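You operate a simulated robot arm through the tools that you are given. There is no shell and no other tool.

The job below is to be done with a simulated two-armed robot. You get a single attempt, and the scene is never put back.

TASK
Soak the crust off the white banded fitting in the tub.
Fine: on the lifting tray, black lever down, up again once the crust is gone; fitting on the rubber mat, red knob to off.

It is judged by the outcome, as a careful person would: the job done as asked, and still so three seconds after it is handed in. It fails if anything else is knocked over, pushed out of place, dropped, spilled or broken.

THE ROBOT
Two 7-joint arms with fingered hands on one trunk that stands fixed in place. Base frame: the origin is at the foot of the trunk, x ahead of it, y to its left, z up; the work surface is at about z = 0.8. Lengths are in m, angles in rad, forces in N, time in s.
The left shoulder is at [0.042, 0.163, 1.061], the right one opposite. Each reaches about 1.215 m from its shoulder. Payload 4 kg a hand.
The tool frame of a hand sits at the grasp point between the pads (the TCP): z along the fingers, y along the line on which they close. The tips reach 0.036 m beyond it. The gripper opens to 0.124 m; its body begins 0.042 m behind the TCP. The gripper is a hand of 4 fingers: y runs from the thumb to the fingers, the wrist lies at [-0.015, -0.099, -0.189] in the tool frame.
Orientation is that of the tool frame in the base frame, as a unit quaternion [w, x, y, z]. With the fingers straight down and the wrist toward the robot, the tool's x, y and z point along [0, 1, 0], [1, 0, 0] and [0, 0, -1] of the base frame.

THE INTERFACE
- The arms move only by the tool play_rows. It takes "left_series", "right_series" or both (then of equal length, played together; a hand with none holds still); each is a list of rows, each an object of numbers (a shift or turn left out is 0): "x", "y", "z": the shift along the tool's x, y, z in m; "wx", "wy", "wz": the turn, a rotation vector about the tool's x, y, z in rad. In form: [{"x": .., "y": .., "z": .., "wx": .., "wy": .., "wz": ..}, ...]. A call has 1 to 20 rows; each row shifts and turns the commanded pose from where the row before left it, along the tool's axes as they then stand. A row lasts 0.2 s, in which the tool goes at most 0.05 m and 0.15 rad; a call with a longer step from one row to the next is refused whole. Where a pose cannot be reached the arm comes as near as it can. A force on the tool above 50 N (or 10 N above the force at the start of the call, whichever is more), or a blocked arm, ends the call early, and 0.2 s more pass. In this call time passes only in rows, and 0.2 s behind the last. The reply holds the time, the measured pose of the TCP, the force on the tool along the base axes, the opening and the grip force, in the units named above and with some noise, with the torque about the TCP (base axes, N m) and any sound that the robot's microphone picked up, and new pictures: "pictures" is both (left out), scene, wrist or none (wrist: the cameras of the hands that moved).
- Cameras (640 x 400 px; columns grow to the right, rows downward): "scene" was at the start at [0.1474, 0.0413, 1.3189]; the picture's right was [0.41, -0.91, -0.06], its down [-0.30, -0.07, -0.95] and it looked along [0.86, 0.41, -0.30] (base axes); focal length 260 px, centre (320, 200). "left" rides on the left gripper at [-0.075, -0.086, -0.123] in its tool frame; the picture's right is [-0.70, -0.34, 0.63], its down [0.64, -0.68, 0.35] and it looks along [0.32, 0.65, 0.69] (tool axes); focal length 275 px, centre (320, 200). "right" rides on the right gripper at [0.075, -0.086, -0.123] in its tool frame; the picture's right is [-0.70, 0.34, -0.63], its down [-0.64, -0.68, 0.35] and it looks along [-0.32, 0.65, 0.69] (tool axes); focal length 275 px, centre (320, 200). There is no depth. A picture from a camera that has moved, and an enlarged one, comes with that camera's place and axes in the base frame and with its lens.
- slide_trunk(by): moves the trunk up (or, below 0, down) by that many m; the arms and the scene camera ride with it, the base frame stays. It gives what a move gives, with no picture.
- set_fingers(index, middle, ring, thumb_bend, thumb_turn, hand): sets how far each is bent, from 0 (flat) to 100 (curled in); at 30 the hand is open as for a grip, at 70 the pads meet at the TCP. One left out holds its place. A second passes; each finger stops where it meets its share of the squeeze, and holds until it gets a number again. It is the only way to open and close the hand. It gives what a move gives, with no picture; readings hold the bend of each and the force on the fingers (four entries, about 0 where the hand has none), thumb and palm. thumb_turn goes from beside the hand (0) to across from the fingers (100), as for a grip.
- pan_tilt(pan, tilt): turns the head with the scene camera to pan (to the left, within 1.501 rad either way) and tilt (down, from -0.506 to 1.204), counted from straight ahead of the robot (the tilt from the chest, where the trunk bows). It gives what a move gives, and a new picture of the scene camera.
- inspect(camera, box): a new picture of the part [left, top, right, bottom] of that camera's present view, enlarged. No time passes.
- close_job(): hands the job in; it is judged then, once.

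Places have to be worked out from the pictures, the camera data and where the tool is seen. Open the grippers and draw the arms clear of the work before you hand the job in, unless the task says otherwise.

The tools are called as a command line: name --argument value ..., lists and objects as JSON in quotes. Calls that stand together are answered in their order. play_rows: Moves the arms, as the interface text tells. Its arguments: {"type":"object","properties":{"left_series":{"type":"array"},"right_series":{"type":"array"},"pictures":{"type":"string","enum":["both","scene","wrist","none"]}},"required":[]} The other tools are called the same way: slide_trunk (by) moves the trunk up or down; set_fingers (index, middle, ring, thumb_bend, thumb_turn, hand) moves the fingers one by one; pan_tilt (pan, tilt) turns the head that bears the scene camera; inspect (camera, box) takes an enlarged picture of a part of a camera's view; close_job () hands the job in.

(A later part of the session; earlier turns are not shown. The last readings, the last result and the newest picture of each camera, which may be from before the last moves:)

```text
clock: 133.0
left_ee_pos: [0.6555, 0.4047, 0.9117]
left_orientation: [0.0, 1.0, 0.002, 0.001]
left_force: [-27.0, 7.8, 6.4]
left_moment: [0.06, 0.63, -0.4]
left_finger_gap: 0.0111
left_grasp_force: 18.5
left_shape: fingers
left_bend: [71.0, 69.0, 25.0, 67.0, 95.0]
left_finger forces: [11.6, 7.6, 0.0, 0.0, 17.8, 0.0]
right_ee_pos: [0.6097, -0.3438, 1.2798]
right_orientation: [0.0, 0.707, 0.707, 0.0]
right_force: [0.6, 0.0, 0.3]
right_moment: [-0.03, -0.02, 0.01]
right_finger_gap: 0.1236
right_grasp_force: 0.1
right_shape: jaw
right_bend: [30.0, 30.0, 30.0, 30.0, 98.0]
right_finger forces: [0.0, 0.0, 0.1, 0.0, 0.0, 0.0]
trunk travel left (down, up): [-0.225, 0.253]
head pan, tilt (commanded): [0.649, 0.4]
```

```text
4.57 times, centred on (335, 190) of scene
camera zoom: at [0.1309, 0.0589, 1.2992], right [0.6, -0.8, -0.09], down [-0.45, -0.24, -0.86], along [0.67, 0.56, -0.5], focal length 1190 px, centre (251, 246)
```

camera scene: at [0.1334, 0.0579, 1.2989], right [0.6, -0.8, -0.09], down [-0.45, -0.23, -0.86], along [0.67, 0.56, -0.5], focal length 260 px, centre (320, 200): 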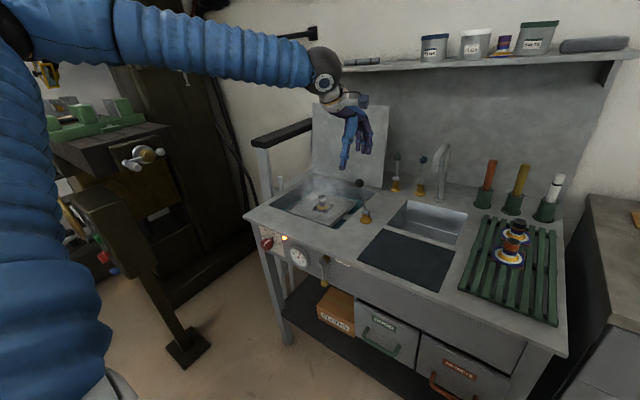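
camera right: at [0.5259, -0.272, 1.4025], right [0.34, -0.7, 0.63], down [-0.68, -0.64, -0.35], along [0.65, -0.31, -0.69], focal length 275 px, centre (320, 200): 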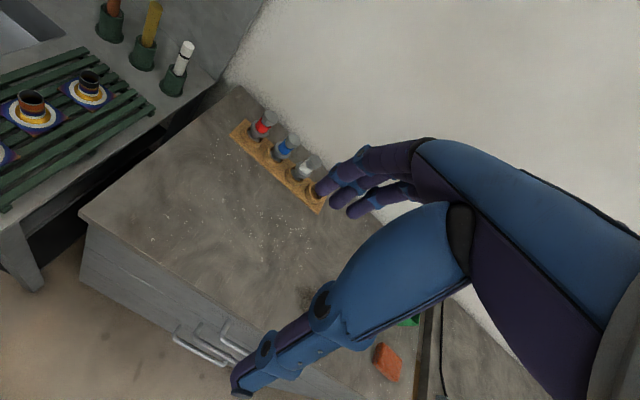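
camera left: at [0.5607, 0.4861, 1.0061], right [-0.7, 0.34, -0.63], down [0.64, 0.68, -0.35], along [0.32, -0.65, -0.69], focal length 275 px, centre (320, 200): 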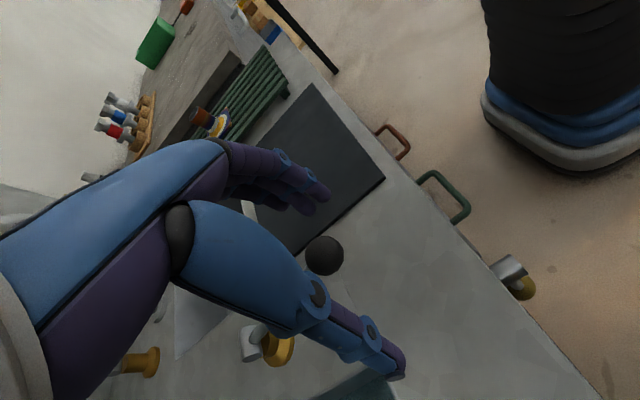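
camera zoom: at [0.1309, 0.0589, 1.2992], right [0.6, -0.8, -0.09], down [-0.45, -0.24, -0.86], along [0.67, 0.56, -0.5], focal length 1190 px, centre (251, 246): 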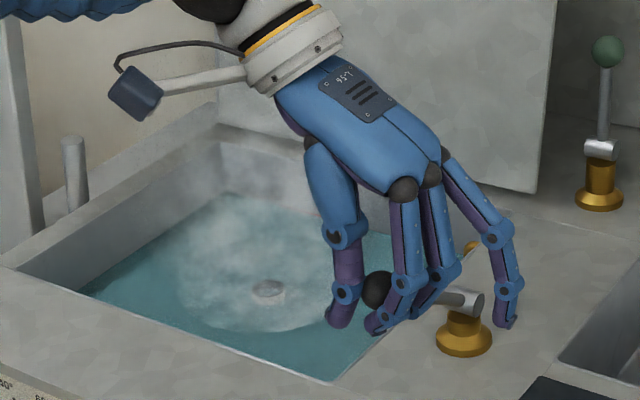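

Again there is an inward push of about 25 N along the lever, so I relieve it (−x, +z) and continue upward.

play_rows --left_series '[{"x": -0.004, "z": -0.004}, {"x": 0.0045, "z": -0.0062}, {"x": 0.0052, "z": -0.0058}, {"x": 0.0056, "z": -0.0054}, {"x": 0.006, "z": -0.005}]' --pictures "none"

inspect --camera "scene" --box '[265, 150, 405, 230]'

```text
clock: 134.2
left_ee_pos: [0.6739, 0.4057, 0.9378]
left_orientation: [-0.001, 1.0, 0.001, 0.0]
left_force: [-13.3, 2.4, -0.1]
left_moment: [0.0, 0.35, -0.19]
left_finger_gap: 0.006
left_grasp_force: 10.7
left_shape: fingers
left_bend: [71.0, 69.0, 25.0, 68.0, 97.0]
left_finger forces: [3.7, 10.4, 0.1, 0.1, 8.2, 0.1]
right_ee_pos: [0.6114, -0.3464, 1.2788]
right_orientation: [0.0, 0.707, 0.707, 0.0]
right_force: [0.0, -0.5, 0.2]
right_moment: [0.0, 0.0, 0.0]
right_finger_gap: 0.1237
right_grasp_force: 0.0
right_shape: jaw
right_bend: [30.0, 30.0, 30.0, 30.0, 98.0]
right_finger forces: [0.1, 0.0, 0.1, 0.0, 0.1, 0.1]
trunk travel left (down, up): [-0.225, 0.253]
head pan, tilt (commanded): [0.649, 0.4]
```

```text
4.57 times, centred on (335, 190) of scene
camera zoom: at [0.1325, 0.0585, 1.299], right [0.6, -0.8, -0.09], down [-0.45, -0.24, -0.86], along [0.67, 0.56, -0.5], focal length 1190 px, centre (251, 246)
```

zoom: 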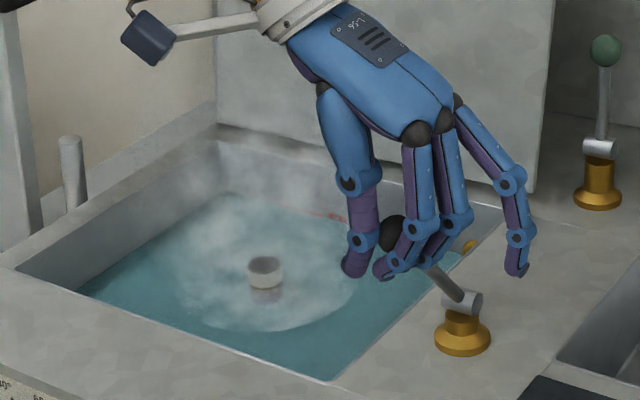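

Force is moderate now and the tray keeps rising. I continue toward vertical.

play_rows --left_series '[{"x": 0.0048, "z": -0.0046}, {"x": 0.0056, "z": -0.0041}, {"x": 0.006, "z": -0.0036}, {"x": 0.0063, "z": -0.0031}, {"x": 0.0066, "z": -0.0027}, {"x": 0.0067, "z": -0.0023}]' --pictures "none"

inspect --camera "scene" --box '[265, 150, 405, 230]'

inspect --camera "scene" --box '[305, 185, 340, 215]'

```text
clock: 135.6
left_ee_pos: [0.7111, 0.4047, 0.9588]
left_orientation: [0.0, 1.0, 0.0, 0.0]
left_force: [-9.0, -3.7, -0.4]
left_moment: [-0.08, 0.25, -0.14]
left_finger_gap: 0.0001
left_grasp_force: 4.6
left_shape: fingers
left_bend: [72.0, 71.0, 25.0, 70.0, 97.0]
left_finger forces: [0.0, 9.5, 0.0, 0.1, 0.0, 0.0]
right_ee_pos: [0.6117, -0.3469, 1.2778]
right_orientation: [0.0, 0.707, 0.707, 0.0]
right_force: [-0.4, -0.3, 0.1]
right_moment: [-0.01, 0.01, 0.02]
right_finger_gap: 0.1238
right_grasp_force: 0.0
right_shape: jaw
right_bend: [30.0, 30.0, 30.0, 30.0, 98.0]
right_finger forces: [0.0, 0.0, 0.0, 0.0, 0.0, 0.0]
trunk travel left (down, up): [-0.225, 0.253]
head pan, tilt (commanded): [0.649, 0.4]
```

```text
4.57 times, centred on (335, 190) of scene
camera zoom: at [0.1329, 0.0582, 1.2989], right [0.6, -0.8, -0.09], down [-0.45, -0.24, -0.86], along [0.67, 0.56, -0.5], focal length 1190 px, centre (251, 246)
```

zoom: 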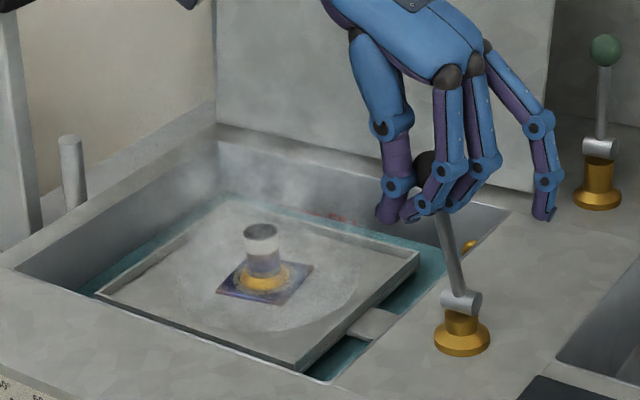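

```text
13.33 times, centred on (322, 200) of scene
camera zoom: at [0.1329, 0.0582, 1.2989], right [0.6, -0.8, -0.09], down [-0.45, -0.24, -0.86], along [0.67, 0.56, -0.5], focal length 3472 px, centre (287, 200)
```

zoom: 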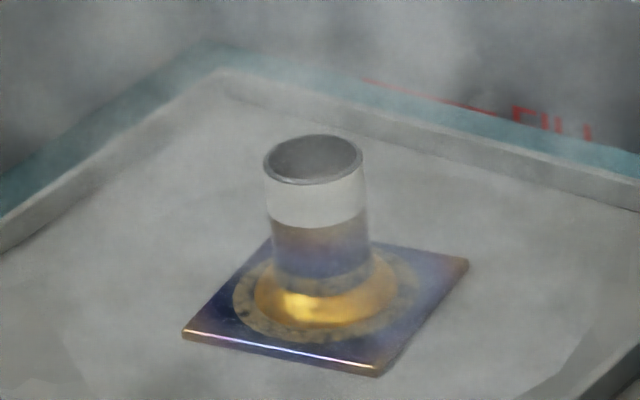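

The lever is at about 15° and the tray is out; the ring looks mottled just as before. I bring the lever fully upright first, then study the fitting from close up.

play_rows --left_series '[{"x": 0.0065, "z": -0.0018}, {"x": 0.0067, "z": -0.0014}, {"x": 0.0067, "z": -0.001}, {"x": 0.0067, "z": -0.0006}, {"x": 0.0067, "z": -0.0002}]' --pictures "none"

inspect --camera "scene" --box '[265, 140, 405, 220]'

```text
clock: 136.8
left_ee_pos: [0.7425, 0.405, 0.964]
left_orientation: [0.0, 1.0, 0.001, -0.001]
left_force: [-14.2, -3.4, 2.9]
left_moment: [-0.1, 0.31, -0.19]
left_finger_gap: 0.0002
left_grasp_force: 7.0
left_shape: fingers
left_bend: [72.0, 72.0, 25.0, 70.0, 97.0]
left_finger forces: [0.1, 13.9, 0.1, 0.0, 0.0, 0.0]
right_ee_pos: [0.6118, -0.3463, 1.2792]
right_orientation: [0.0, 0.707, 0.707, 0.001]
right_force: [0.3, -1.0, 0.2]
right_moment: [0.0, -0.01, 0.01]
right_finger_gap: 0.1238
right_grasp_force: 0.1
right_shape: jaw
right_bend: [30.0, 30.0, 30.0, 30.0, 98.0]
right_finger forces: [0.0, 0.0, 0.1, 0.1, 0.0, 0.0]
trunk travel left (down, up): [-0.225, 0.253]
head pan, tilt (commanded): [0.649, 0.4]
```

```text
4.57 times, centred on (335, 180) of scene
camera zoom: at [0.1319, 0.058, 1.2991], right [0.6, -0.8, -0.09], down [-0.45, -0.23, -0.86], along [0.67, 0.56, -0.5], focal length 1190 px, centre (251, 291)
```

zoom: 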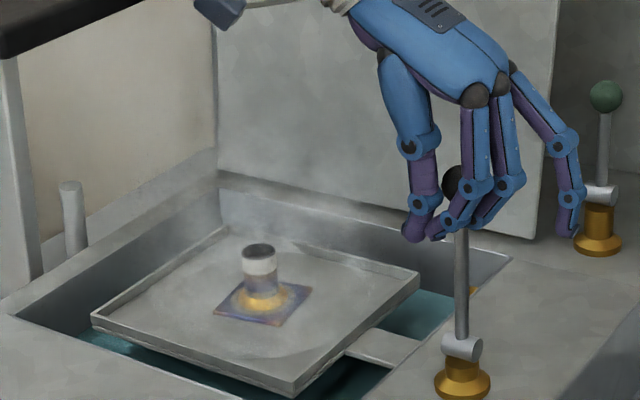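

The lever is upright again, apparently against its up stop (force building to 14 N), and the tray is fully raised. I release the ball, rise, and move over the tray to look at the fitting up close with the wrist camera.

set_fingers --hand "left" --index 35 --middle 35 --ring 35 --thumb_bend 35

play_rows --left_series '[{"z": -0.02}, {"z": -0.03}, {"z": -0.03}, {"z": -0.02}, {"x": 0.005, "y": -0.025}, {"x": 0.008, "y": -0.035}, {"x": 0.009, "y": -0.04}, {"x": 0.009, "y": -0.04}, {"x": 0.009, "y": -0.035}, {"x": 0.008, "y": -0.03}, {"z": 0.02}, {"z": 0.02}]' --pictures "both"

inspect --camera "left" --box '[380, 250, 500, 360]'

inspect --camera "scene" --box '[265, 150, 405, 230]'

```text
clock: 137.8
left_ee_pos: [0.7427, 0.4063, 0.9634]
left_orientation: [0.0, 1.0, 0.002, 0.0]
left_force: [-18.2, 10.1, 4.1]
left_moment: [0.23, 0.49, -0.07]
left_finger_gap: 0.1081
left_grasp_force: 9.4
left_shape: fingers
left_bend: [35.0, 65.0, 35.0, 35.0, 97.0]
left_finger forces: [0.0, 19.6, 0.0, 0.0, 0.1, 0.0]
right_ee_pos: [0.6105, -0.3438, 1.2793]
right_orientation: [0.0, 0.707, 0.707, -0.001]
right_force: [0.7, 0.0, 0.1]
right_moment: [-0.02, 0.01, 0.02]
right_finger_gap: 0.1239
right_grasp_force: 0.1
right_shape: jaw
right_bend: [30.0, 30.0, 30.0, 30.0, 98.0]
right_finger forces: [0.0, 0.0, 0.0, 0.1, 0.0, 0.0]
trunk travel left (down, up): [-0.225, 0.253]
head pan, tilt (commanded): [0.649, 0.4]
```

```text
clock: 140.4
left_ee_pos: [0.7912, 0.6106, 1.0211]
left_orientation: [-0.001, 1.0, 0.002, 0.0]
left_force: [1.1, 0.0, 0.3]
left_moment: [0.0, 0.02, 0.01]
left_finger_gap: 0.1084
left_grasp_force: 0.0
left_shape: fingers
left_bend: [35.0, 35.0, 35.0, 35.0, 97.0]
left_finger forces: [0.1, 0.0, 0.0, 0.0, 0.1, 0.1]
right_ee_pos: [0.6127, -0.3448, 1.278]
right_orientation: [0.0, 0.707, 0.707, -0.002]
right_force: [0.3, 0.2, 0.0]
right_moment: [-0.02, 0.03, -0.01]
right_finger_gap: 0.1239
right_grasp_force: 0.1
right_shape: jaw
right_bend: [30.0, 30.0, 30.0, 30.0, 98.0]
right_finger forces: [0.1, 0.0, 0.0, 0.0, 0.0, 0.0]
trunk travel left (down, up): [-0.225, 0.253]
head pan, tilt (commanded): [0.649, 0.4]
camera scene: at [0.1339, 0.059, 1.2987], right [0.6, -0.8, -0.09], down [-0.45, -0.24, -0.86], along [0.67, 0.56, -0.5], focal length 260 px, centre (320, 200)
camera left: at [0.715, 0.6976, 1.1444], right [-0.7, 0.33, -0.63], down [0.64, 0.68, -0.35], along [0.32, -0.65, -0.69], focal length 275 px, centre (320, 200)
```

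scene: 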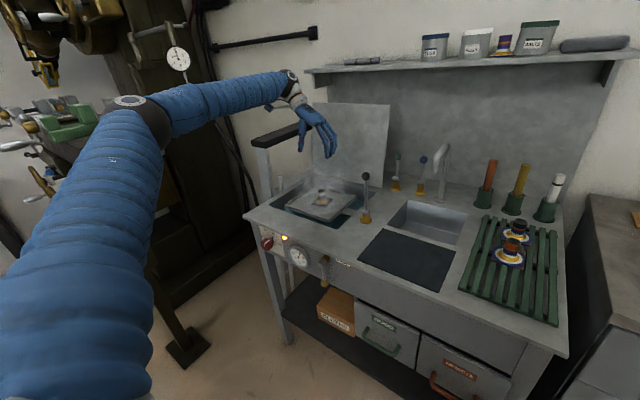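
left: 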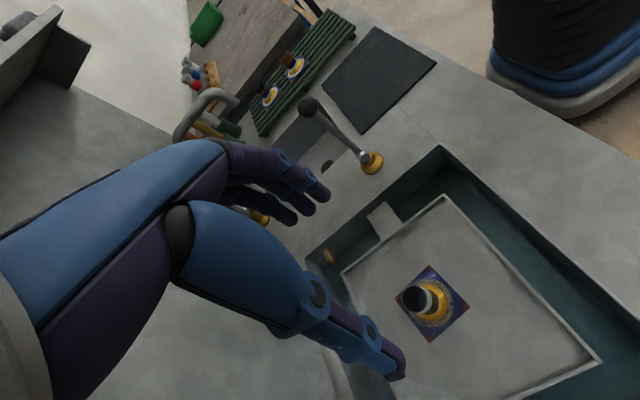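

```text
3.64 times, centred on (440, 305) of left
camera zoom: at [0.715, 0.6976, 1.1444], right [-0.7, 0.33, -0.63], down [0.64, 0.68, -0.35], along [0.32, -0.65, -0.69], focal length 1001 px, centre (-116, -182)
```

zoom: 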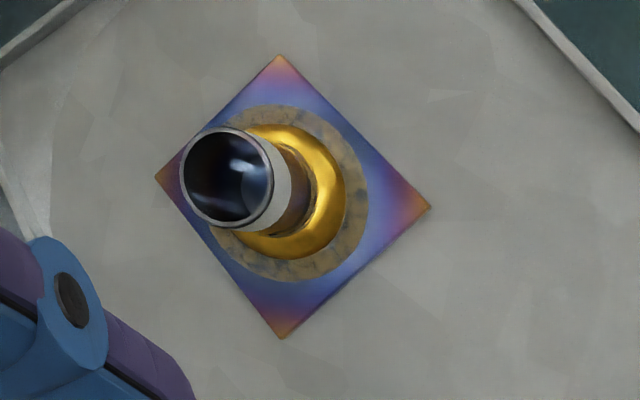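

```text
4.57 times, centred on (335, 190) of scene
camera zoom: at [0.1339, 0.059, 1.2987], right [0.6, -0.8, -0.09], down [-0.45, -0.24, -0.86], along [0.67, 0.56, -0.5], focal length 1190 px, centre (251, 246)
```

zoom: 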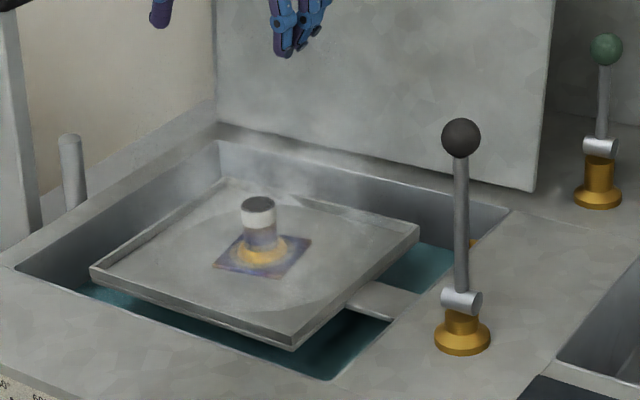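

Close up, no white is left: the ring is now a thin mottled tan/blue-grey mark, unchanged between the two looks. For comparison I inspect the other fittings, including the one on the shelf that might be a clean reference.

inspect --camera "scene" --box '[480, 25, 560, 65]'

inspect --camera "left" --box '[250, 45, 320, 110]'

inspect --camera "left" --box '[400, 262, 475, 345]'

```text
8.00 times, centred on (520, 45) of scene
camera zoom: at [0.1339, 0.059, 1.2987], right [0.6, -0.8, -0.09], down [-0.45, -0.24, -0.86], along [0.67, 0.56, -0.5], focal length 2083 px, centre (-1280, 1440)
```

zoom: 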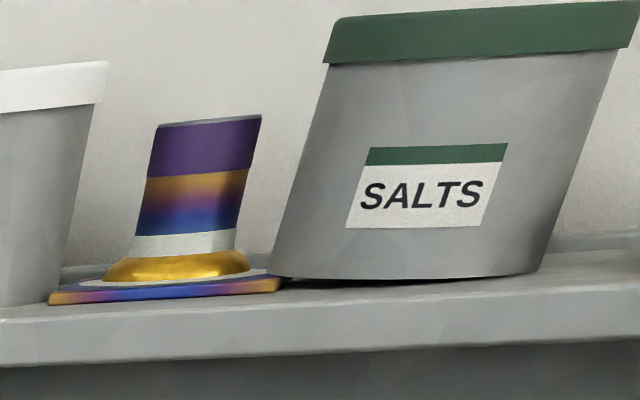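

```text
6.15 times, centred on (285, 78) of left
camera zoom: at [0.715, 0.6976, 1.1444], right [-0.7, 0.33, -0.63], down [0.64, 0.68, -0.35], along [0.32, -0.65, -0.69], focal length 1694 px, centre (535, 954)
```

zoom: 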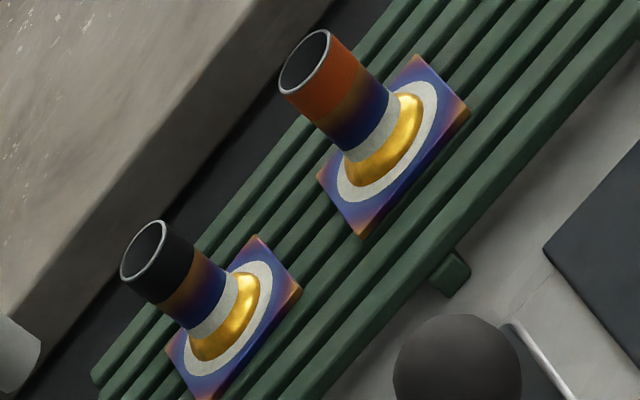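

```text
4.82 times, centred on (438, 304) of left
camera zoom: at [0.715, 0.6976, 1.1444], right [-0.7, 0.33, -0.63], down [0.64, 0.68, -0.35], along [0.32, -0.65, -0.69], focal length 1327 px, centre (-246, -299)
```

zoom: 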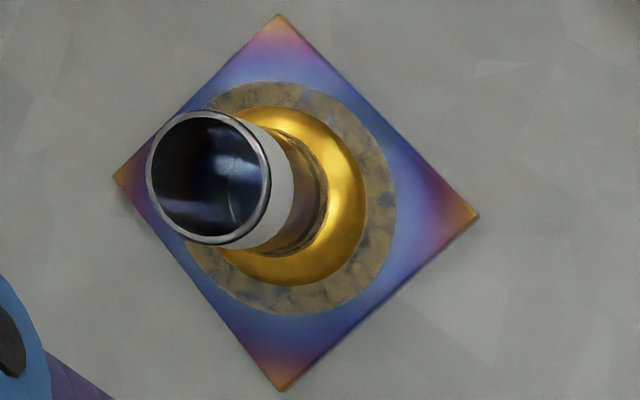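

The ring is no longer white, but it still shows brown patchy residue against the tinted plate, so I don't count it as gone. Both earlier soaks were about 40 s, so I'll do one longer uninterrupted soak. First I bring the hand back beside the lever in the raking pose.

play_rows --left_series '[{"x": -0.008, "y": 0.02, "z": -0.02}, {"x": -0.012, "y": 0.032, "z": -0.02}, {"x": -0.012, "y": 0.032, "z": -0.01}, {"x": -0.012, "y": 0.032, "z": -0.005}, {"x": -0.012, "y": 0.032, "z": 0.0}, {"y": 0.02}, {"wz": -0.1428}, {"wz": -0.1428}, {"wz": -0.1428}, {"wz": -0.1428}, {"wz": -0.1428}, {"wz": -0.1428}, {"wz": -0.1428}, {"wz": -0.1428}, {"wz": -0.1428}, {"wz": -0.1428}, {"wz": -0.1428}]' --pictures "none"

play_rows --left_series '[{"x": -0.0275, "y": -0.004}, {"x": -0.0275, "y": -0.004}, {"z": 0.03}, {"z": 0.03}, {"z": 0.022}]' --pictures "wrist"

inspect --camera "scene" --box '[305, 120, 405, 230]'

```text
clock: 144.0
left_ee_pos: [0.7363, 0.4418, 1.0771]
left_orientation: [-0.001, 0.705, 0.709, 0.0]
left_force: [-0.4, -0.6, 0.2]
left_moment: [0.04, -0.01, -0.04]
left_finger_gap: 0.1084
left_grasp_force: 0.1
left_shape: fingers
left_bend: [35.0, 35.0, 35.0, 35.0, 97.0]
left_finger forces: [0.0, 0.0, 0.1, 0.0, 0.0, 0.1]
right_ee_pos: [0.6116, -0.3467, 1.2783]
right_orientation: [0.0, 0.707, 0.707, -0.001]
right_force: [0.1, 0.8, 0.5]
right_moment: [0.05, -0.01, 0.0]
right_finger_gap: 0.124
right_grasp_force: 0.0
right_shape: jaw
right_bend: [30.0, 30.0, 30.0, 30.0, 98.0]
right_finger forces: [0.0, 0.1, 0.0, 0.1, 0.1, 0.0]
trunk travel left (down, up): [-0.225, 0.253]
head pan, tilt (commanded): [0.649, 0.4]
```

```text
clock: 145.2
left_ee_pos: [0.7286, 0.3886, 0.9936]
left_orientation: [-0.001, 0.706, 0.708, -0.001]
left_force: [0.2, -0.8, -1.1]
left_moment: [-0.04, 0.04, 0.0]
left_finger_gap: 0.1083
left_grasp_force: 0.1
left_shape: fingers
left_bend: [35.0, 35.0, 35.0, 35.0, 97.0]
left_finger forces: [0.0, 0.0, 0.0, 0.1, 0.0, 0.0]
right_ee_pos: [0.6123, -0.3451, 1.2776]
right_orientation: [0.0, 0.707, 0.708, -0.001]
right_force: [0.9, 0.2, -0.2]
right_moment: [-0.03, 0.0, 0.0]
right_finger_gap: 0.124
right_grasp_force: 0.1
right_shape: jaw
right_bend: [30.0, 30.0, 30.0, 30.0, 98.0]
right_finger forces: [0.0, 0.0, 0.0, 0.0, 0.0, 0.0]
trunk travel left (down, up): [-0.225, 0.253]
head pan, tilt (commanded): [0.649, 0.4]
camera left: at [0.6428, 0.3135, 1.1171], right [-0.34, -0.7, -0.63], down [-0.68, 0.64, -0.35], along [0.65, 0.32, -0.69], focal length 275 px, centre (320, 200)
```

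left: 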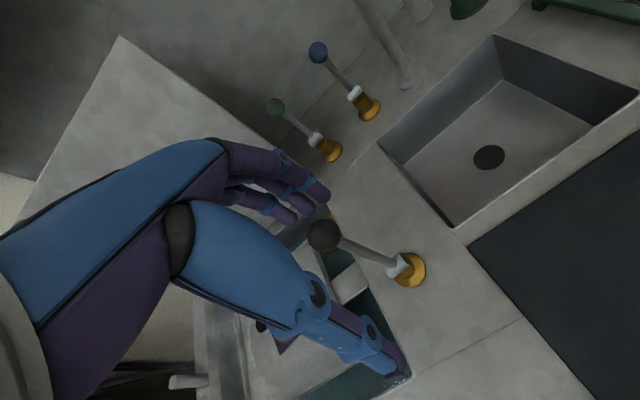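

```text
3.64 times, centred on (355, 175) of scene
camera zoom: at [0.1339, 0.059, 1.2987], right [0.6, -0.8, -0.09], down [-0.45, -0.24, -0.86], along [0.67, 0.56, -0.5], focal length 947 px, centre (193, 291)
```

zoom: 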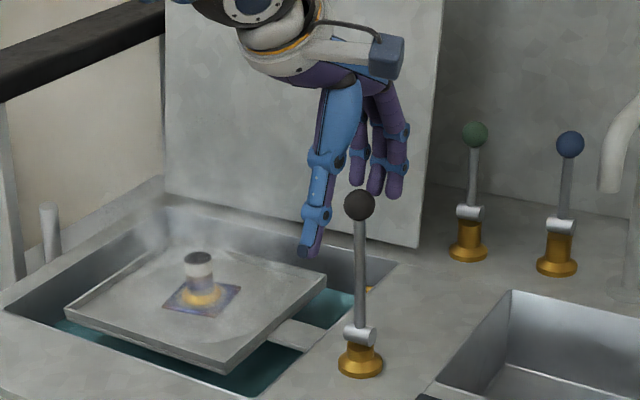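

The fingers are behind the ball exactly as the first time, so I pull the lever down along the same arc.

play_rows --left_series '[{"z": 0.016}, {"y": -0.008}, {"y": -0.006}, {"y": -0.008}, {"y": -0.008}, {"y": -0.008}, {"y": -0.0085, "z": 0.001}, {"y": -0.0085, "z": 0.0015}, {"y": -0.0085, "z": 0.002}, {"y": -0.008, "z": 0.0025}, {"y": -0.0075, "z": 0.0035}, {"y": -0.0075, "z": 0.004}, {"y": -0.0075, "z": 0.004}, {"y": -0.007, "z": 0.0042}]' --pictures "none"

inspect --camera "scene" --box '[265, 150, 405, 230]'

```text
clock: 148.2
left_ee_pos: [0.6284, 0.3869, 0.9562]
left_orientation: [0.0, 0.706, 0.708, 0.0]
left_force: [3.9, -0.8, -1.1]
left_moment: [-0.03, -0.08, -0.04]
left_finger_gap: 0.1082
left_grasp_force: 2.1
left_shape: fingers
left_bend: [35.0, 32.0, 35.0, 35.0, 97.0]
left_finger forces: [0.0, 3.9, 0.1, 0.0, 0.0, 0.0]
right_ee_pos: [0.6109, -0.3443, 1.278]
right_orientation: [-0.001, 0.707, 0.707, -0.001]
right_force: [-0.3, -0.2, 0.0]
right_moment: [0.0, 0.02, 0.01]
right_finger_gap: 0.1239
right_grasp_force: 0.1
right_shape: jaw
right_bend: [30.0, 30.0, 30.0, 30.0, 98.0]
right_finger forces: [0.1, 0.0, 0.1, 0.0, 0.0, 0.1]
trunk travel left (down, up): [-0.225, 0.253]
head pan, tilt (commanded): [0.649, 0.4]
```

```text
4.57 times, centred on (335, 190) of scene
camera zoom: at [0.1337, 0.0587, 1.2988], right [0.6, -0.8, -0.09], down [-0.45, -0.24, -0.86], along [0.67, 0.56, -0.5], focal length 1190 px, centre (251, 246)
```

zoom: 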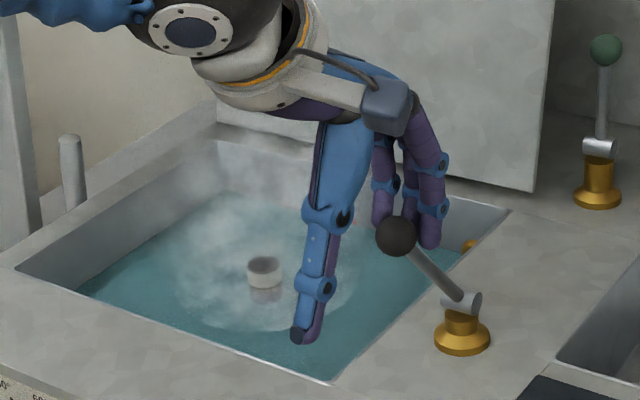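

The lever follows at about 42°. I continue to the down stop, then back off and lift clear.

play_rows --left_series '[{"y": -0.0066, "z": 0.0053}, {"y": -0.0066, "z": 0.0055}, {"y": -0.0065, "z": 0.006}, {"y": -0.0064, "z": 0.006}, {"y": -0.006, "z": 0.006}, {"y": -0.005, "z": 0.0065}, {"y": -0.005, "z": 0.0065}, {"y": -0.004, "z": 0.006}, {"y": -0.003, "z": 0.004}, {"y": 0.006}, {"y": 0.008, "z": -0.004}, {"z": -0.02}, {"z": -0.03}, {"z": -0.04}, {"z": -0.04}, {"z": -0.04}]' --pictures "none"

inspect --camera "scene" --box '[265, 160, 405, 240]'

```text
clock: 151.6
left_ee_pos: [0.5936, 0.387, 1.0782]
left_orientation: [-0.001, 0.707, 0.708, 0.0]
left_force: [0.0, 0.0, -0.3]
left_moment: [0.03, -0.01, -0.03]
left_finger_gap: 0.1083
left_grasp_force: 0.1
left_shape: fingers
left_bend: [35.0, 35.0, 35.0, 35.0, 97.0]
left_finger forces: [0.0, 0.0, 0.0, 0.1, 0.1, 0.1]
right_ee_pos: [0.6117, -0.3467, 1.278]
right_orientation: [0.0, 0.707, 0.707, 0.001]
right_force: [-0.2, -0.1, -0.5]
right_moment: [0.03, -0.01, -0.01]
right_finger_gap: 0.1238
right_grasp_force: 0.2
right_shape: jaw
right_bend: [30.0, 30.0, 30.0, 30.0, 98.0]
right_finger forces: [0.0, 0.0, 0.1, 0.0, 0.1, 0.0]
trunk travel left (down, up): [-0.225, 0.253]
head pan, tilt (commanded): [0.649, 0.4]
```

```text
4.57 times, centred on (335, 200) of scene
camera zoom: at [0.1328, 0.0581, 1.299], right [0.6, -0.8, -0.09], down [-0.45, -0.23, -0.86], along [0.67, 0.56, -0.5], focal length 1190 px, centre (251, 200)
```

zoom: 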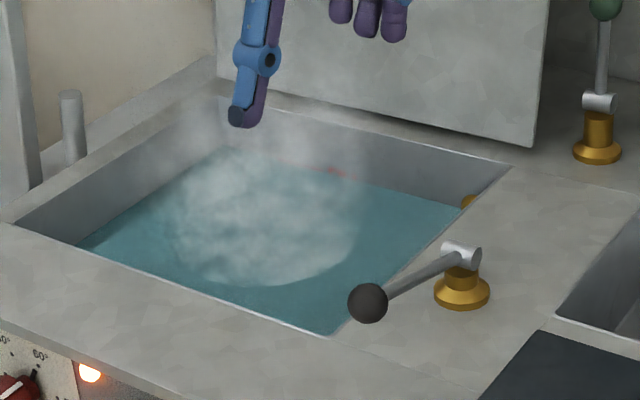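

The lever is at its stop again and soaking restarts (t≈148.5). I turn to the pinch pose and check whether the wrist camera can see through the surface from above.

inspect --camera "left" --box '[180, 200, 400, 400]'

play_rows --left_series '[{"y": 0.021, "x": 0.007}, {"y": 0.021, "x": 0.007}, {"wz": 0.1428}, {"wz": 0.1428}, {"wz": 0.1428}, {"wz": 0.1428}, {"wz": 0.1428}, {"wz": 0.1428}, {"wz": 0.1428}, {"wz": 0.1428}, {"wz": 0.1428}, {"wz": 0.1428}, {"wz": 0.1428}]' --pictures "none"

set_fingers --hand "left" --ring 25

```text
2.00 times, centred on (290, 300) of left
camera zoom: at [0.5064, 0.3124, 1.2007], right [-0.34, -0.7, -0.63], down [-0.68, 0.64, -0.34], along [0.65, 0.32, -0.69], focal length 551 px, centre (380, 0)
```

zoom: 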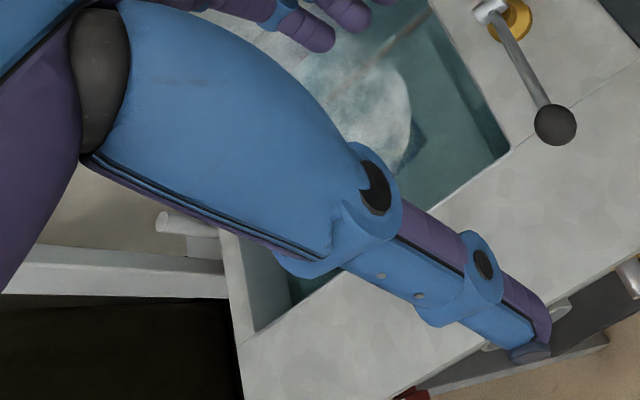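

```text
clock: 154.4
left_ee_pos: [0.6329, 0.4006, 1.0785]
left_orientation: [0.0, 1.0, 0.0, 0.0]
left_force: [0.4, 0.1, -0.8]
left_moment: [0.04, 0.0, -0.02]
left_finger_gap: 0.1082
left_grasp_force: 0.0
left_shape: fingers
left_bend: [35.0, 35.0, 35.0, 35.0, 97.0]
left_finger forces: [0.1, 0.0, 0.0, 0.1, 0.1, 0.0]
right_ee_pos: [0.6122, -0.346, 1.2777]
right_orientation: [0.0, 0.707, 0.707, -0.001]
right_force: [0.5, -0.2, -0.1]
right_moment: [0.0, 0.02, -0.02]
right_finger_gap: 0.1236
right_grasp_force: 0.1
right_shape: jaw
right_bend: [30.0, 30.0, 30.0, 30.0, 98.0]
right_finger forces: [0.0, 0.0, 0.0, 0.0, 0.1, 0.0]
trunk travel left (down, up): [-0.225, 0.253]
head pan, tilt (commanded): [0.649, 0.4]
```

```text
clock: 155.4
left_ee_pos: [0.6326, 0.4012, 1.0791]
left_orientation: [0.0, 1.0, 0.001, 0.0]
left_force: [0.2, -0.2, 0.0]
left_moment: [0.01, -0.04, 0.02]
left_finger_gap: 0.1083
left_grasp_force: 0.0
left_shape: fingers
left_bend: [35.0, 35.0, 25.0, 35.0, 97.0]
left_finger forces: [0.1, 0.0, 0.1, 0.0, 0.1, 0.2]
right_ee_pos: [0.6117, -0.3452, 1.2781]
right_orientation: [-0.001, 0.707, 0.707, 0.0]
right_force: [0.1, -0.2, -0.1]
right_moment: [0.0, 0.0, -0.01]
right_finger_gap: 0.124
right_grasp_force: 0.1
right_shape: jaw
right_bend: [30.0, 30.0, 30.0, 30.0, 98.0]
right_finger forces: [0.0, 0.0, 0.0, 0.0, 0.0, 0.1]
trunk travel left (down, up): [-0.225, 0.253]
head pan, tilt (commanded): [0.649, 0.4]
```

The surface haze is opaque from there too. I lower around the ball and wait through a long soak.

play_rows --left_series '[{"x": 0.001, "z": 0.03}, {"x": 0.001, "z": 0.03}, {"x": 0.001, "z": 0.03}, {"z": 0.03}, {"z": 0.03}, {"z": 0.03}, {"z": 0.021}, {}, {}, {}, {}, {}, {}, {}, {}, {}, {}, {}, {}, {}]' --pictures "none"

play_rows --left_series '[{}, {}, {}, {}, {}, {}, {}, {}, {}, {}, {}, {}, {}, {}, {}, {}, {}, {}, {}, {}]' --pictures "none"

play_rows --left_series '[{}, {}, {}, {}, {}, {}, {}, {}, {}, {}, {}, {}, {}, {}, {}, {}, {}, {}, {}, {}]' --pictures "none"

play_rows --left_series '[{}, {}, {}, {}, {}, {}, {}, {}, {}, {}, {}, {}, {}, {}, {}, {}, {}, {}, {}, {}]' --pictures "none"

play_rows --left_series '[{}, {}, {}, {}, {}, {}, {}, {}, {}, {}, {}, {}, {}, {}, {}, {}, {}, {}, {}, {}]' --pictures "none"

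play_rows --left_series '[{}, {}, {}, {}, {}, {}, {}, {}, {}, {}, {}, {}, {}, {}, {}, {}, {}, {}, {}, {}]' --pictures "none"

play_rows --left_series '[{}, {}, {}, {}, {}, {}, {}, {}, {}, {}, {}, {}, {}, {}, {}, {}, {}, {}, {}, {}]' --pictures "none"

inspect --camera "scene" --box '[265, 160, 405, 240]'

```text
clock: 159.6
left_ee_pos: [0.6373, 0.4034, 0.8783]
left_orientation: [0.0, 1.0, 0.001, 0.0]
left_force: [-0.2, 0.3, -0.8]
left_moment: [0.03, 0.02, -0.01]
left_finger_gap: 0.1084
left_grasp_force: 0.1
left_shape: fingers
left_bend: [35.0, 35.0, 25.0, 35.0, 97.0]
left_finger forces: [0.0, 0.1, 0.1, 0.0, 0.1, 0.0]
right_ee_pos: [0.6123, -0.3447, 1.2791]
right_orientation: [-0.001, 0.707, 0.707, 0.0]
right_force: [-0.9, -0.3, -0.2]
right_moment: [0.0, 0.0, 0.03]
right_finger_gap: 0.1238
right_grasp_force: 0.1
right_shape: jaw
right_bend: [30.0, 30.0, 30.0, 30.0, 98.0]
right_finger forces: [0.0, 0.0, 0.0, 0.1, 0.1, 0.0]
trunk travel left (down, up): [-0.225, 0.253]
head pan, tilt (commanded): [0.649, 0.4]
```

```text
clock: 163.8
left_ee_pos: [0.6365, 0.4027, 0.8778]
left_orientation: [0.0, 1.0, 0.001, 0.0]
left_force: [0.1, 0.5, -0.2]
left_moment: [0.0, -0.03, -0.01]
left_finger_gap: 0.1083
left_grasp_force: 0.0
left_shape: fingers
left_bend: [35.0, 35.0, 25.0, 35.0, 97.0]
left_finger forces: [0.1, 0.0, 0.1, 0.1, 0.1, 0.0]
right_ee_pos: [0.6123, -0.3454, 1.2783]
right_orientation: [-0.001, 0.707, 0.707, -0.001]
right_force: [1.6, -0.1, 0.1]
right_moment: [0.03, -0.03, 0.04]
right_finger_gap: 0.1238
right_grasp_force: 0.1
right_shape: jaw
right_bend: [30.0, 30.0, 30.0, 30.0, 98.0]
right_finger forces: [0.0, 0.1, 0.0, 0.0, 0.1, 0.1]
trunk travel left (down, up): [-0.225, 0.253]
head pan, tilt (commanded): [0.649, 0.4]
```

```text
clock: 168.0
left_ee_pos: [0.6383, 0.4031, 0.8765]
left_orientation: [0.0, 1.0, 0.001, 0.0]
left_force: [0.7, 0.0, 1.4]
left_moment: [0.0, 0.04, 0.0]
left_finger_gap: 0.1084
left_grasp_force: 0.0
left_shape: fingers
left_bend: [35.0, 35.0, 25.0, 35.0, 97.0]
left_finger forces: [0.0, 0.0, 0.0, 0.0, 0.1, 0.0]
right_ee_pos: [0.6131, -0.3453, 1.2783]
right_orientation: [-0.001, 0.707, 0.707, 0.0]
right_force: [0.5, 0.6, 0.1]
right_moment: [-0.03, 0.01, 0.0]
right_finger_gap: 0.1242
right_grasp_force: 0.1
right_shape: jaw
right_bend: [30.0, 30.0, 30.0, 30.0, 98.0]
right_finger forces: [0.0, 0.1, 0.0, 0.0, 0.0, 0.1]
trunk travel left (down, up): [-0.225, 0.253]
head pan, tilt (commanded): [0.649, 0.4]
```

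```text
clock: 172.2
left_ee_pos: [0.6367, 0.4038, 0.8769]
left_orientation: [0.0, 1.0, 0.001, 0.0]
left_force: [0.2, 0.1, -0.7]
left_moment: [-0.03, 0.01, 0.02]
left_finger_gap: 0.1082
left_grasp_force: 0.1
left_shape: fingers
left_bend: [35.0, 35.0, 25.0, 35.0, 97.0]
left_finger forces: [0.0, 0.1, 0.0, 0.0, 0.0, 0.1]
right_ee_pos: [0.6128, -0.346, 1.2771]
right_orientation: [-0.001, 0.707, 0.708, -0.001]
right_force: [0.4, 0.2, 0.4]
right_moment: [0.01, 0.0, -0.01]
right_finger_gap: 0.1238
right_grasp_force: 0.0
right_shape: jaw
right_bend: [30.0, 30.0, 30.0, 30.0, 98.0]
right_finger forces: [0.0, 0.0, 0.0, 0.1, 0.0, 0.0]
trunk travel left (down, up): [-0.225, 0.253]
head pan, tilt (commanded): [0.649, 0.4]
```

```text
clock: 176.4
left_ee_pos: [0.6362, 0.4035, 0.8786]
left_orientation: [0.0, 1.0, 0.001, 0.0]
left_force: [-0.3, -0.1, 0.4]
left_moment: [-0.06, -0.03, 0.01]
left_finger_gap: 0.1083
left_grasp_force: 0.2
left_shape: fingers
left_bend: [35.0, 35.0, 25.0, 35.0, 97.0]
left_finger forces: [0.0, 0.0, 0.0, 0.0, 0.1, 0.0]
right_ee_pos: [0.6122, -0.345, 1.2779]
right_orientation: [-0.001, 0.707, 0.707, -0.001]
right_force: [0.0, -0.5, 0.6]
right_moment: [0.03, 0.0, 0.0]
right_finger_gap: 0.1238
right_grasp_force: 0.1
right_shape: jaw
right_bend: [30.0, 30.0, 30.0, 30.0, 98.0]
right_finger forces: [0.0, 0.0, 0.1, 0.0, 0.0, 0.0]
trunk travel left (down, up): [-0.225, 0.253]
head pan, tilt (commanded): [0.649, 0.4]
```

```text
clock: 180.6
left_ee_pos: [0.6376, 0.4039, 0.8781]
left_orientation: [0.0, 1.0, 0.001, 0.0]
left_force: [-0.5, -0.1, 0.0]
left_moment: [0.01, 0.01, 0.03]
left_finger_gap: 0.1085
left_grasp_force: 0.0
left_shape: fingers
left_bend: [35.0, 35.0, 25.0, 35.0, 97.0]
left_finger forces: [0.0, 0.0, 0.1, 0.1, 0.0, 0.1]
right_ee_pos: [0.6121, -0.3463, 1.2785]
right_orientation: [-0.001, 0.707, 0.707, -0.001]
right_force: [-0.2, 0.3, 0.7]
right_moment: [0.0, 0.0, -0.02]
right_finger_gap: 0.1237
right_grasp_force: 0.0
right_shape: jaw
right_bend: [30.0, 30.0, 30.0, 30.0, 98.0]
right_finger forces: [0.0, 0.0, 0.0, 0.0, 0.1, 0.1]
trunk travel left (down, up): [-0.225, 0.253]
head pan, tilt (commanded): [0.649, 0.4]
```

```text
clock: 184.8
left_ee_pos: [0.6381, 0.403, 0.8793]
left_orientation: [0.0, 1.0, 0.001, 0.0]
left_force: [-0.3, -0.5, 0.2]
left_moment: [-0.01, 0.02, -0.02]
left_finger_gap: 0.1086
left_grasp_force: 0.1
left_shape: fingers
left_bend: [35.0, 35.0, 25.0, 35.0, 97.0]
left_finger forces: [0.0, 0.0, 0.0, 0.0, 0.1, 0.0]
right_ee_pos: [0.6125, -0.3454, 1.2782]
right_orientation: [-0.001, 0.707, 0.708, -0.001]
right_force: [0.8, 0.2, -0.1]
right_moment: [-0.01, -0.01, 0.0]
right_finger_gap: 0.124
right_grasp_force: 0.1
right_shape: jaw
right_bend: [30.0, 30.0, 30.0, 30.0, 98.0]
right_finger forces: [0.0, 0.0, 0.1, 0.0, 0.1, 0.0]
trunk travel left (down, up): [-0.225, 0.253]
head pan, tilt (commanded): [0.649, 0.4]
```

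```text
4.57 times, centred on (335, 200) of scene
camera zoom: at [0.1335, 0.0586, 1.2988], right [0.6, -0.8, -0.09], down [-0.45, -0.24, -0.86], along [0.67, 0.56, -0.5], focal length 1190 px, centre (251, 200)
```

zoom: 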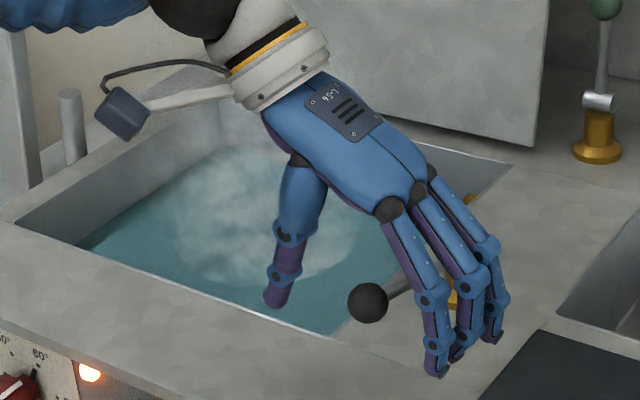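

36 s so far on this soak, all quiet. I keep waiting to get well past the earlier durations.

play_rows --left_series '[{}, {}, {}, {}, {}, {}, {}, {}, {}, {}, {}, {}, {}, {}, {}, {}, {}, {}, {}, {}]' --pictures "none"

play_rows --left_series '[{}, {}, {}, {}, {}, {}, {}, {}, {}, {}, {}, {}, {}, {}, {}, {}, {}, {}, {}, {}]' --pictures "none"

play_rows --left_series '[{}, {}, {}, {}, {}, {}, {}, {}, {}, {}, {}, {}, {}, {}, {}, {}, {}, {}, {}, {}]' --pictures "none"

play_rows --left_series '[{}, {}, {}, {}, {}, {}, {}, {}, {}, {}, {}, {}, {}, {}, {}, {}, {}, {}, {}, {}]' --pictures "none"

play_rows --left_series '[{}, {}, {}, {}, {}, {}, {}, {}, {}, {}, {}, {}, {}, {}, {}, {}, {}, {}, {}, {}]' --pictures "none"

play_rows --left_series '[{}, {}, {}, {}, {}, {}, {}, {}, {}, {}, {}, {}, {}, {}, {}, {}, {}, {}, {}, {}]' --pictures "none"

play_rows --left_series '[{}, {}, {}, {}, {}, {}, {}, {}, {}, {}, {}, {}, {}, {}, {}, {}, {}, {}, {}, {}]' --pictures "none"

play_rows --left_series '[{}, {}, {}, {}, {}, {}, {}, {}, {}, {}, {}, {}, {}, {}, {}, {}, {}, {}, {}, {}]' --pictures "none"

inspect --camera "scene" --box '[265, 160, 405, 240]'

```text
clock: 189.0
left_ee_pos: [0.6381, 0.4026, 0.8792]
left_orientation: [0.0, 1.0, 0.001, -0.001]
left_force: [0.6, -0.1, -0.4]
left_moment: [-0.01, 0.02, -0.04]
left_finger_gap: 0.1085
left_grasp_force: 0.1
left_shape: fingers
left_bend: [35.0, 35.0, 25.0, 35.0, 97.0]
left_finger forces: [0.0, 0.1, 0.0, 0.1, 0.0, 0.1]
right_ee_pos: [0.613, -0.3444, 1.278]
right_orientation: [0.0, 0.707, 0.707, 0.0]
right_force: [1.1, -0.2, -0.2]
right_moment: [0.0, 0.01, -0.03]
right_finger_gap: 0.1239
right_grasp_force: 0.1
right_shape: jaw
right_bend: [30.0, 30.0, 30.0, 30.0, 98.0]
right_finger forces: [0.0, 0.1, 0.0, 0.0, 0.1, 0.0]
trunk travel left (down, up): [-0.225, 0.253]
head pan, tilt (commanded): [0.649, 0.4]
```

```text
clock: 193.2
left_ee_pos: [0.6379, 0.4037, 0.878]
left_orientation: [0.0, 1.0, 0.001, 0.0]
left_force: [-0.5, -0.1, 0.0]
left_moment: [0.0, 0.0, 0.0]
left_finger_gap: 0.1084
left_grasp_force: 0.0
left_shape: fingers
left_bend: [35.0, 35.0, 25.0, 35.0, 97.0]
left_finger forces: [0.0, 0.0, 0.1, 0.1, 0.1, 0.1]
right_ee_pos: [0.6118, -0.3455, 1.2784]
right_orientation: [0.0, 0.707, 0.707, -0.001]
right_force: [-0.4, -0.3, -0.2]
right_moment: [-0.03, 0.01, 0.04]
right_finger_gap: 0.1238
right_grasp_force: 0.1
right_shape: jaw
right_bend: [30.0, 30.0, 30.0, 30.0, 98.0]
right_finger forces: [0.0, 0.0, 0.1, 0.0, 0.1, 0.0]
trunk travel left (down, up): [-0.225, 0.253]
head pan, tilt (commanded): [0.649, 0.4]
```

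```text
clock: 197.4
left_ee_pos: [0.6372, 0.4028, 0.877]
left_orientation: [0.0, 1.0, 0.001, -0.001]
left_force: [-0.5, 0.0, 0.1]
left_moment: [-0.01, -0.02, 0.01]
left_finger_gap: 0.1085
left_grasp_force: 0.0
left_shape: fingers
left_bend: [35.0, 35.0, 25.0, 35.0, 97.0]
left_finger forces: [0.1, 0.0, 0.0, 0.1, 0.0, 0.0]
right_ee_pos: [0.6112, -0.345, 1.2781]
right_orientation: [-0.002, 0.707, 0.707, -0.001]
right_force: [0.8, 0.3, 0.0]
right_moment: [-0.01, 0.0, -0.01]
right_finger_gap: 0.1238
right_grasp_force: 0.1
right_shape: jaw
right_bend: [30.0, 30.0, 30.0, 30.0, 98.0]
right_finger forces: [0.0, 0.0, 0.1, 0.0, 0.0, 0.0]
trunk travel left (down, up): [-0.225, 0.253]
head pan, tilt (commanded): [0.649, 0.4]
```

```text
clock: 201.6
left_ee_pos: [0.6375, 0.4027, 0.877]
left_orientation: [-0.001, 1.0, 0.001, 0.0]
left_force: [0.2, 0.5, 0.2]
left_moment: [0.0, 0.02, -0.02]
left_finger_gap: 0.1082
left_grasp_force: 0.0
left_shape: fingers
left_bend: [35.0, 35.0, 25.0, 35.0, 97.0]
left_finger forces: [0.0, 0.0, 0.1, 0.0, 0.0, 0.1]
right_ee_pos: [0.6116, -0.346, 1.2779]
right_orientation: [0.0, 0.707, 0.707, 0.0]
right_force: [-0.8, 0.2, -0.1]
right_moment: [0.03, 0.0, -0.01]
right_finger_gap: 0.1236
right_grasp_force: 0.1
right_shape: jaw
right_bend: [30.0, 30.0, 30.0, 30.0, 98.0]
right_finger forces: [0.0, 0.1, 0.0, 0.0, 0.0, 0.0]
trunk travel left (down, up): [-0.225, 0.253]
head pan, tilt (commanded): [0.649, 0.4]
```

```text
clock: 205.8
left_ee_pos: [0.6376, 0.4039, 0.878]
left_orientation: [0.0, 1.0, 0.0, 0.0]
left_force: [-0.7, -0.2, -0.1]
left_moment: [0.02, 0.01, 0.0]
left_finger_gap: 0.1085
left_grasp_force: 0.1
left_shape: fingers
left_bend: [35.0, 35.0, 25.0, 35.0, 97.0]
left_finger forces: [0.0, 0.1, 0.1, 0.1, 0.0, 0.1]
right_ee_pos: [0.6118, -0.3449, 1.2776]
right_orientation: [0.0, 0.707, 0.707, 0.0]
right_force: [-0.1, -0.4, -0.2]
right_moment: [0.01, 0.01, -0.01]
right_finger_gap: 0.124
right_grasp_force: 0.0
right_shape: jaw
right_bend: [30.0, 30.0, 30.0, 30.0, 98.0]
right_finger forces: [0.0, 0.1, 0.1, 0.0, 0.0, 0.0]
trunk travel left (down, up): [-0.225, 0.253]
head pan, tilt (commanded): [0.649, 0.4]
```

```text
clock: 210.0
left_ee_pos: [0.6371, 0.4025, 0.8778]
left_orientation: [-0.001, 1.0, 0.001, 0.0]
left_force: [0.4, 0.3, -0.5]
left_moment: [0.0, 0.03, -0.03]
left_finger_gap: 0.1085
left_grasp_force: 0.2
left_shape: fingers
left_bend: [35.0, 35.0, 25.0, 35.0, 97.0]
left_finger forces: [0.0, 0.0, 0.0, 0.0, 0.0, 0.1]
right_ee_pos: [0.6118, -0.3446, 1.2788]
right_orientation: [0.0, 0.707, 0.707, -0.001]
right_force: [0.4, 0.2, 0.4]
right_moment: [-0.01, 0.02, 0.01]
right_finger_gap: 0.1238
right_grasp_force: 0.1
right_shape: jaw
right_bend: [30.0, 30.0, 30.0, 30.0, 98.0]
right_finger forces: [0.0, 0.1, 0.0, 0.1, 0.1, 0.1]
trunk travel left (down, up): [-0.225, 0.253]
head pan, tilt (commanded): [0.649, 0.4]
```

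```text
clock: 214.2
left_ee_pos: [0.6373, 0.4032, 0.8783]
left_orientation: [0.0, 1.0, 0.002, 0.0]
left_force: [0.5, -0.3, 0.2]
left_moment: [0.01, 0.02, -0.02]
left_finger_gap: 0.1084
left_grasp_force: 0.0
left_shape: fingers
left_bend: [35.0, 35.0, 25.0, 35.0, 97.0]
left_finger forces: [0.1, 0.1, 0.1, 0.0, 0.0, 0.0]
right_ee_pos: [0.612, -0.3449, 1.2787]
right_orientation: [0.0, 0.707, 0.708, -0.001]
right_force: [0.3, 0.3, -0.2]
right_moment: [-0.03, 0.0, -0.04]
right_finger_gap: 0.1238
right_grasp_force: 0.1
right_shape: jaw
right_bend: [30.0, 30.0, 30.0, 30.0, 98.0]
right_finger forces: [0.0, 0.0, 0.0, 0.0, 0.1, 0.1]
trunk travel left (down, up): [-0.225, 0.253]
head pan, tilt (commanded): [0.649, 0.4]
```

```text
clock: 218.4
left_ee_pos: [0.6372, 0.4035, 0.8784]
left_orientation: [0.001, 1.0, 0.001, 0.0]
left_force: [0.7, 0.1, -0.7]
left_moment: [-0.01, 0.0, -0.01]
left_finger_gap: 0.1085
left_grasp_force: 0.1
left_shape: fingers
left_bend: [35.0, 35.0, 25.0, 35.0, 97.0]
left_finger forces: [0.0, 0.0, 0.1, 0.0, 0.0, 0.0]
right_ee_pos: [0.6108, -0.3465, 1.2776]
right_orientation: [0.0, 0.707, 0.707, -0.001]
right_force: [-0.1, 0.1, -0.1]
right_moment: [0.0, -0.02, -0.03]
right_finger_gap: 0.1237
right_grasp_force: 0.2
right_shape: jaw
right_bend: [30.0, 30.0, 30.0, 30.0, 98.0]
right_finger forces: [0.0, 0.0, 0.1, 0.0, 0.0, 0.0]
trunk travel left (down, up): [-0.225, 0.253]
head pan, tilt (commanded): [0.649, 0.4]
```

```text
4.57 times, centred on (335, 200) of scene
camera zoom: at [0.1335, 0.0586, 1.2988], right [0.6, -0.8, -0.09], down [-0.45, -0.24, -0.86], along [0.67, 0.56, -0.5], focal length 1190 px, centre (251, 200)
```

zoom: 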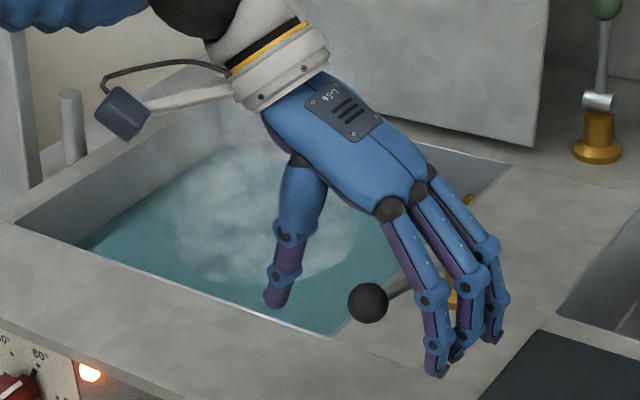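

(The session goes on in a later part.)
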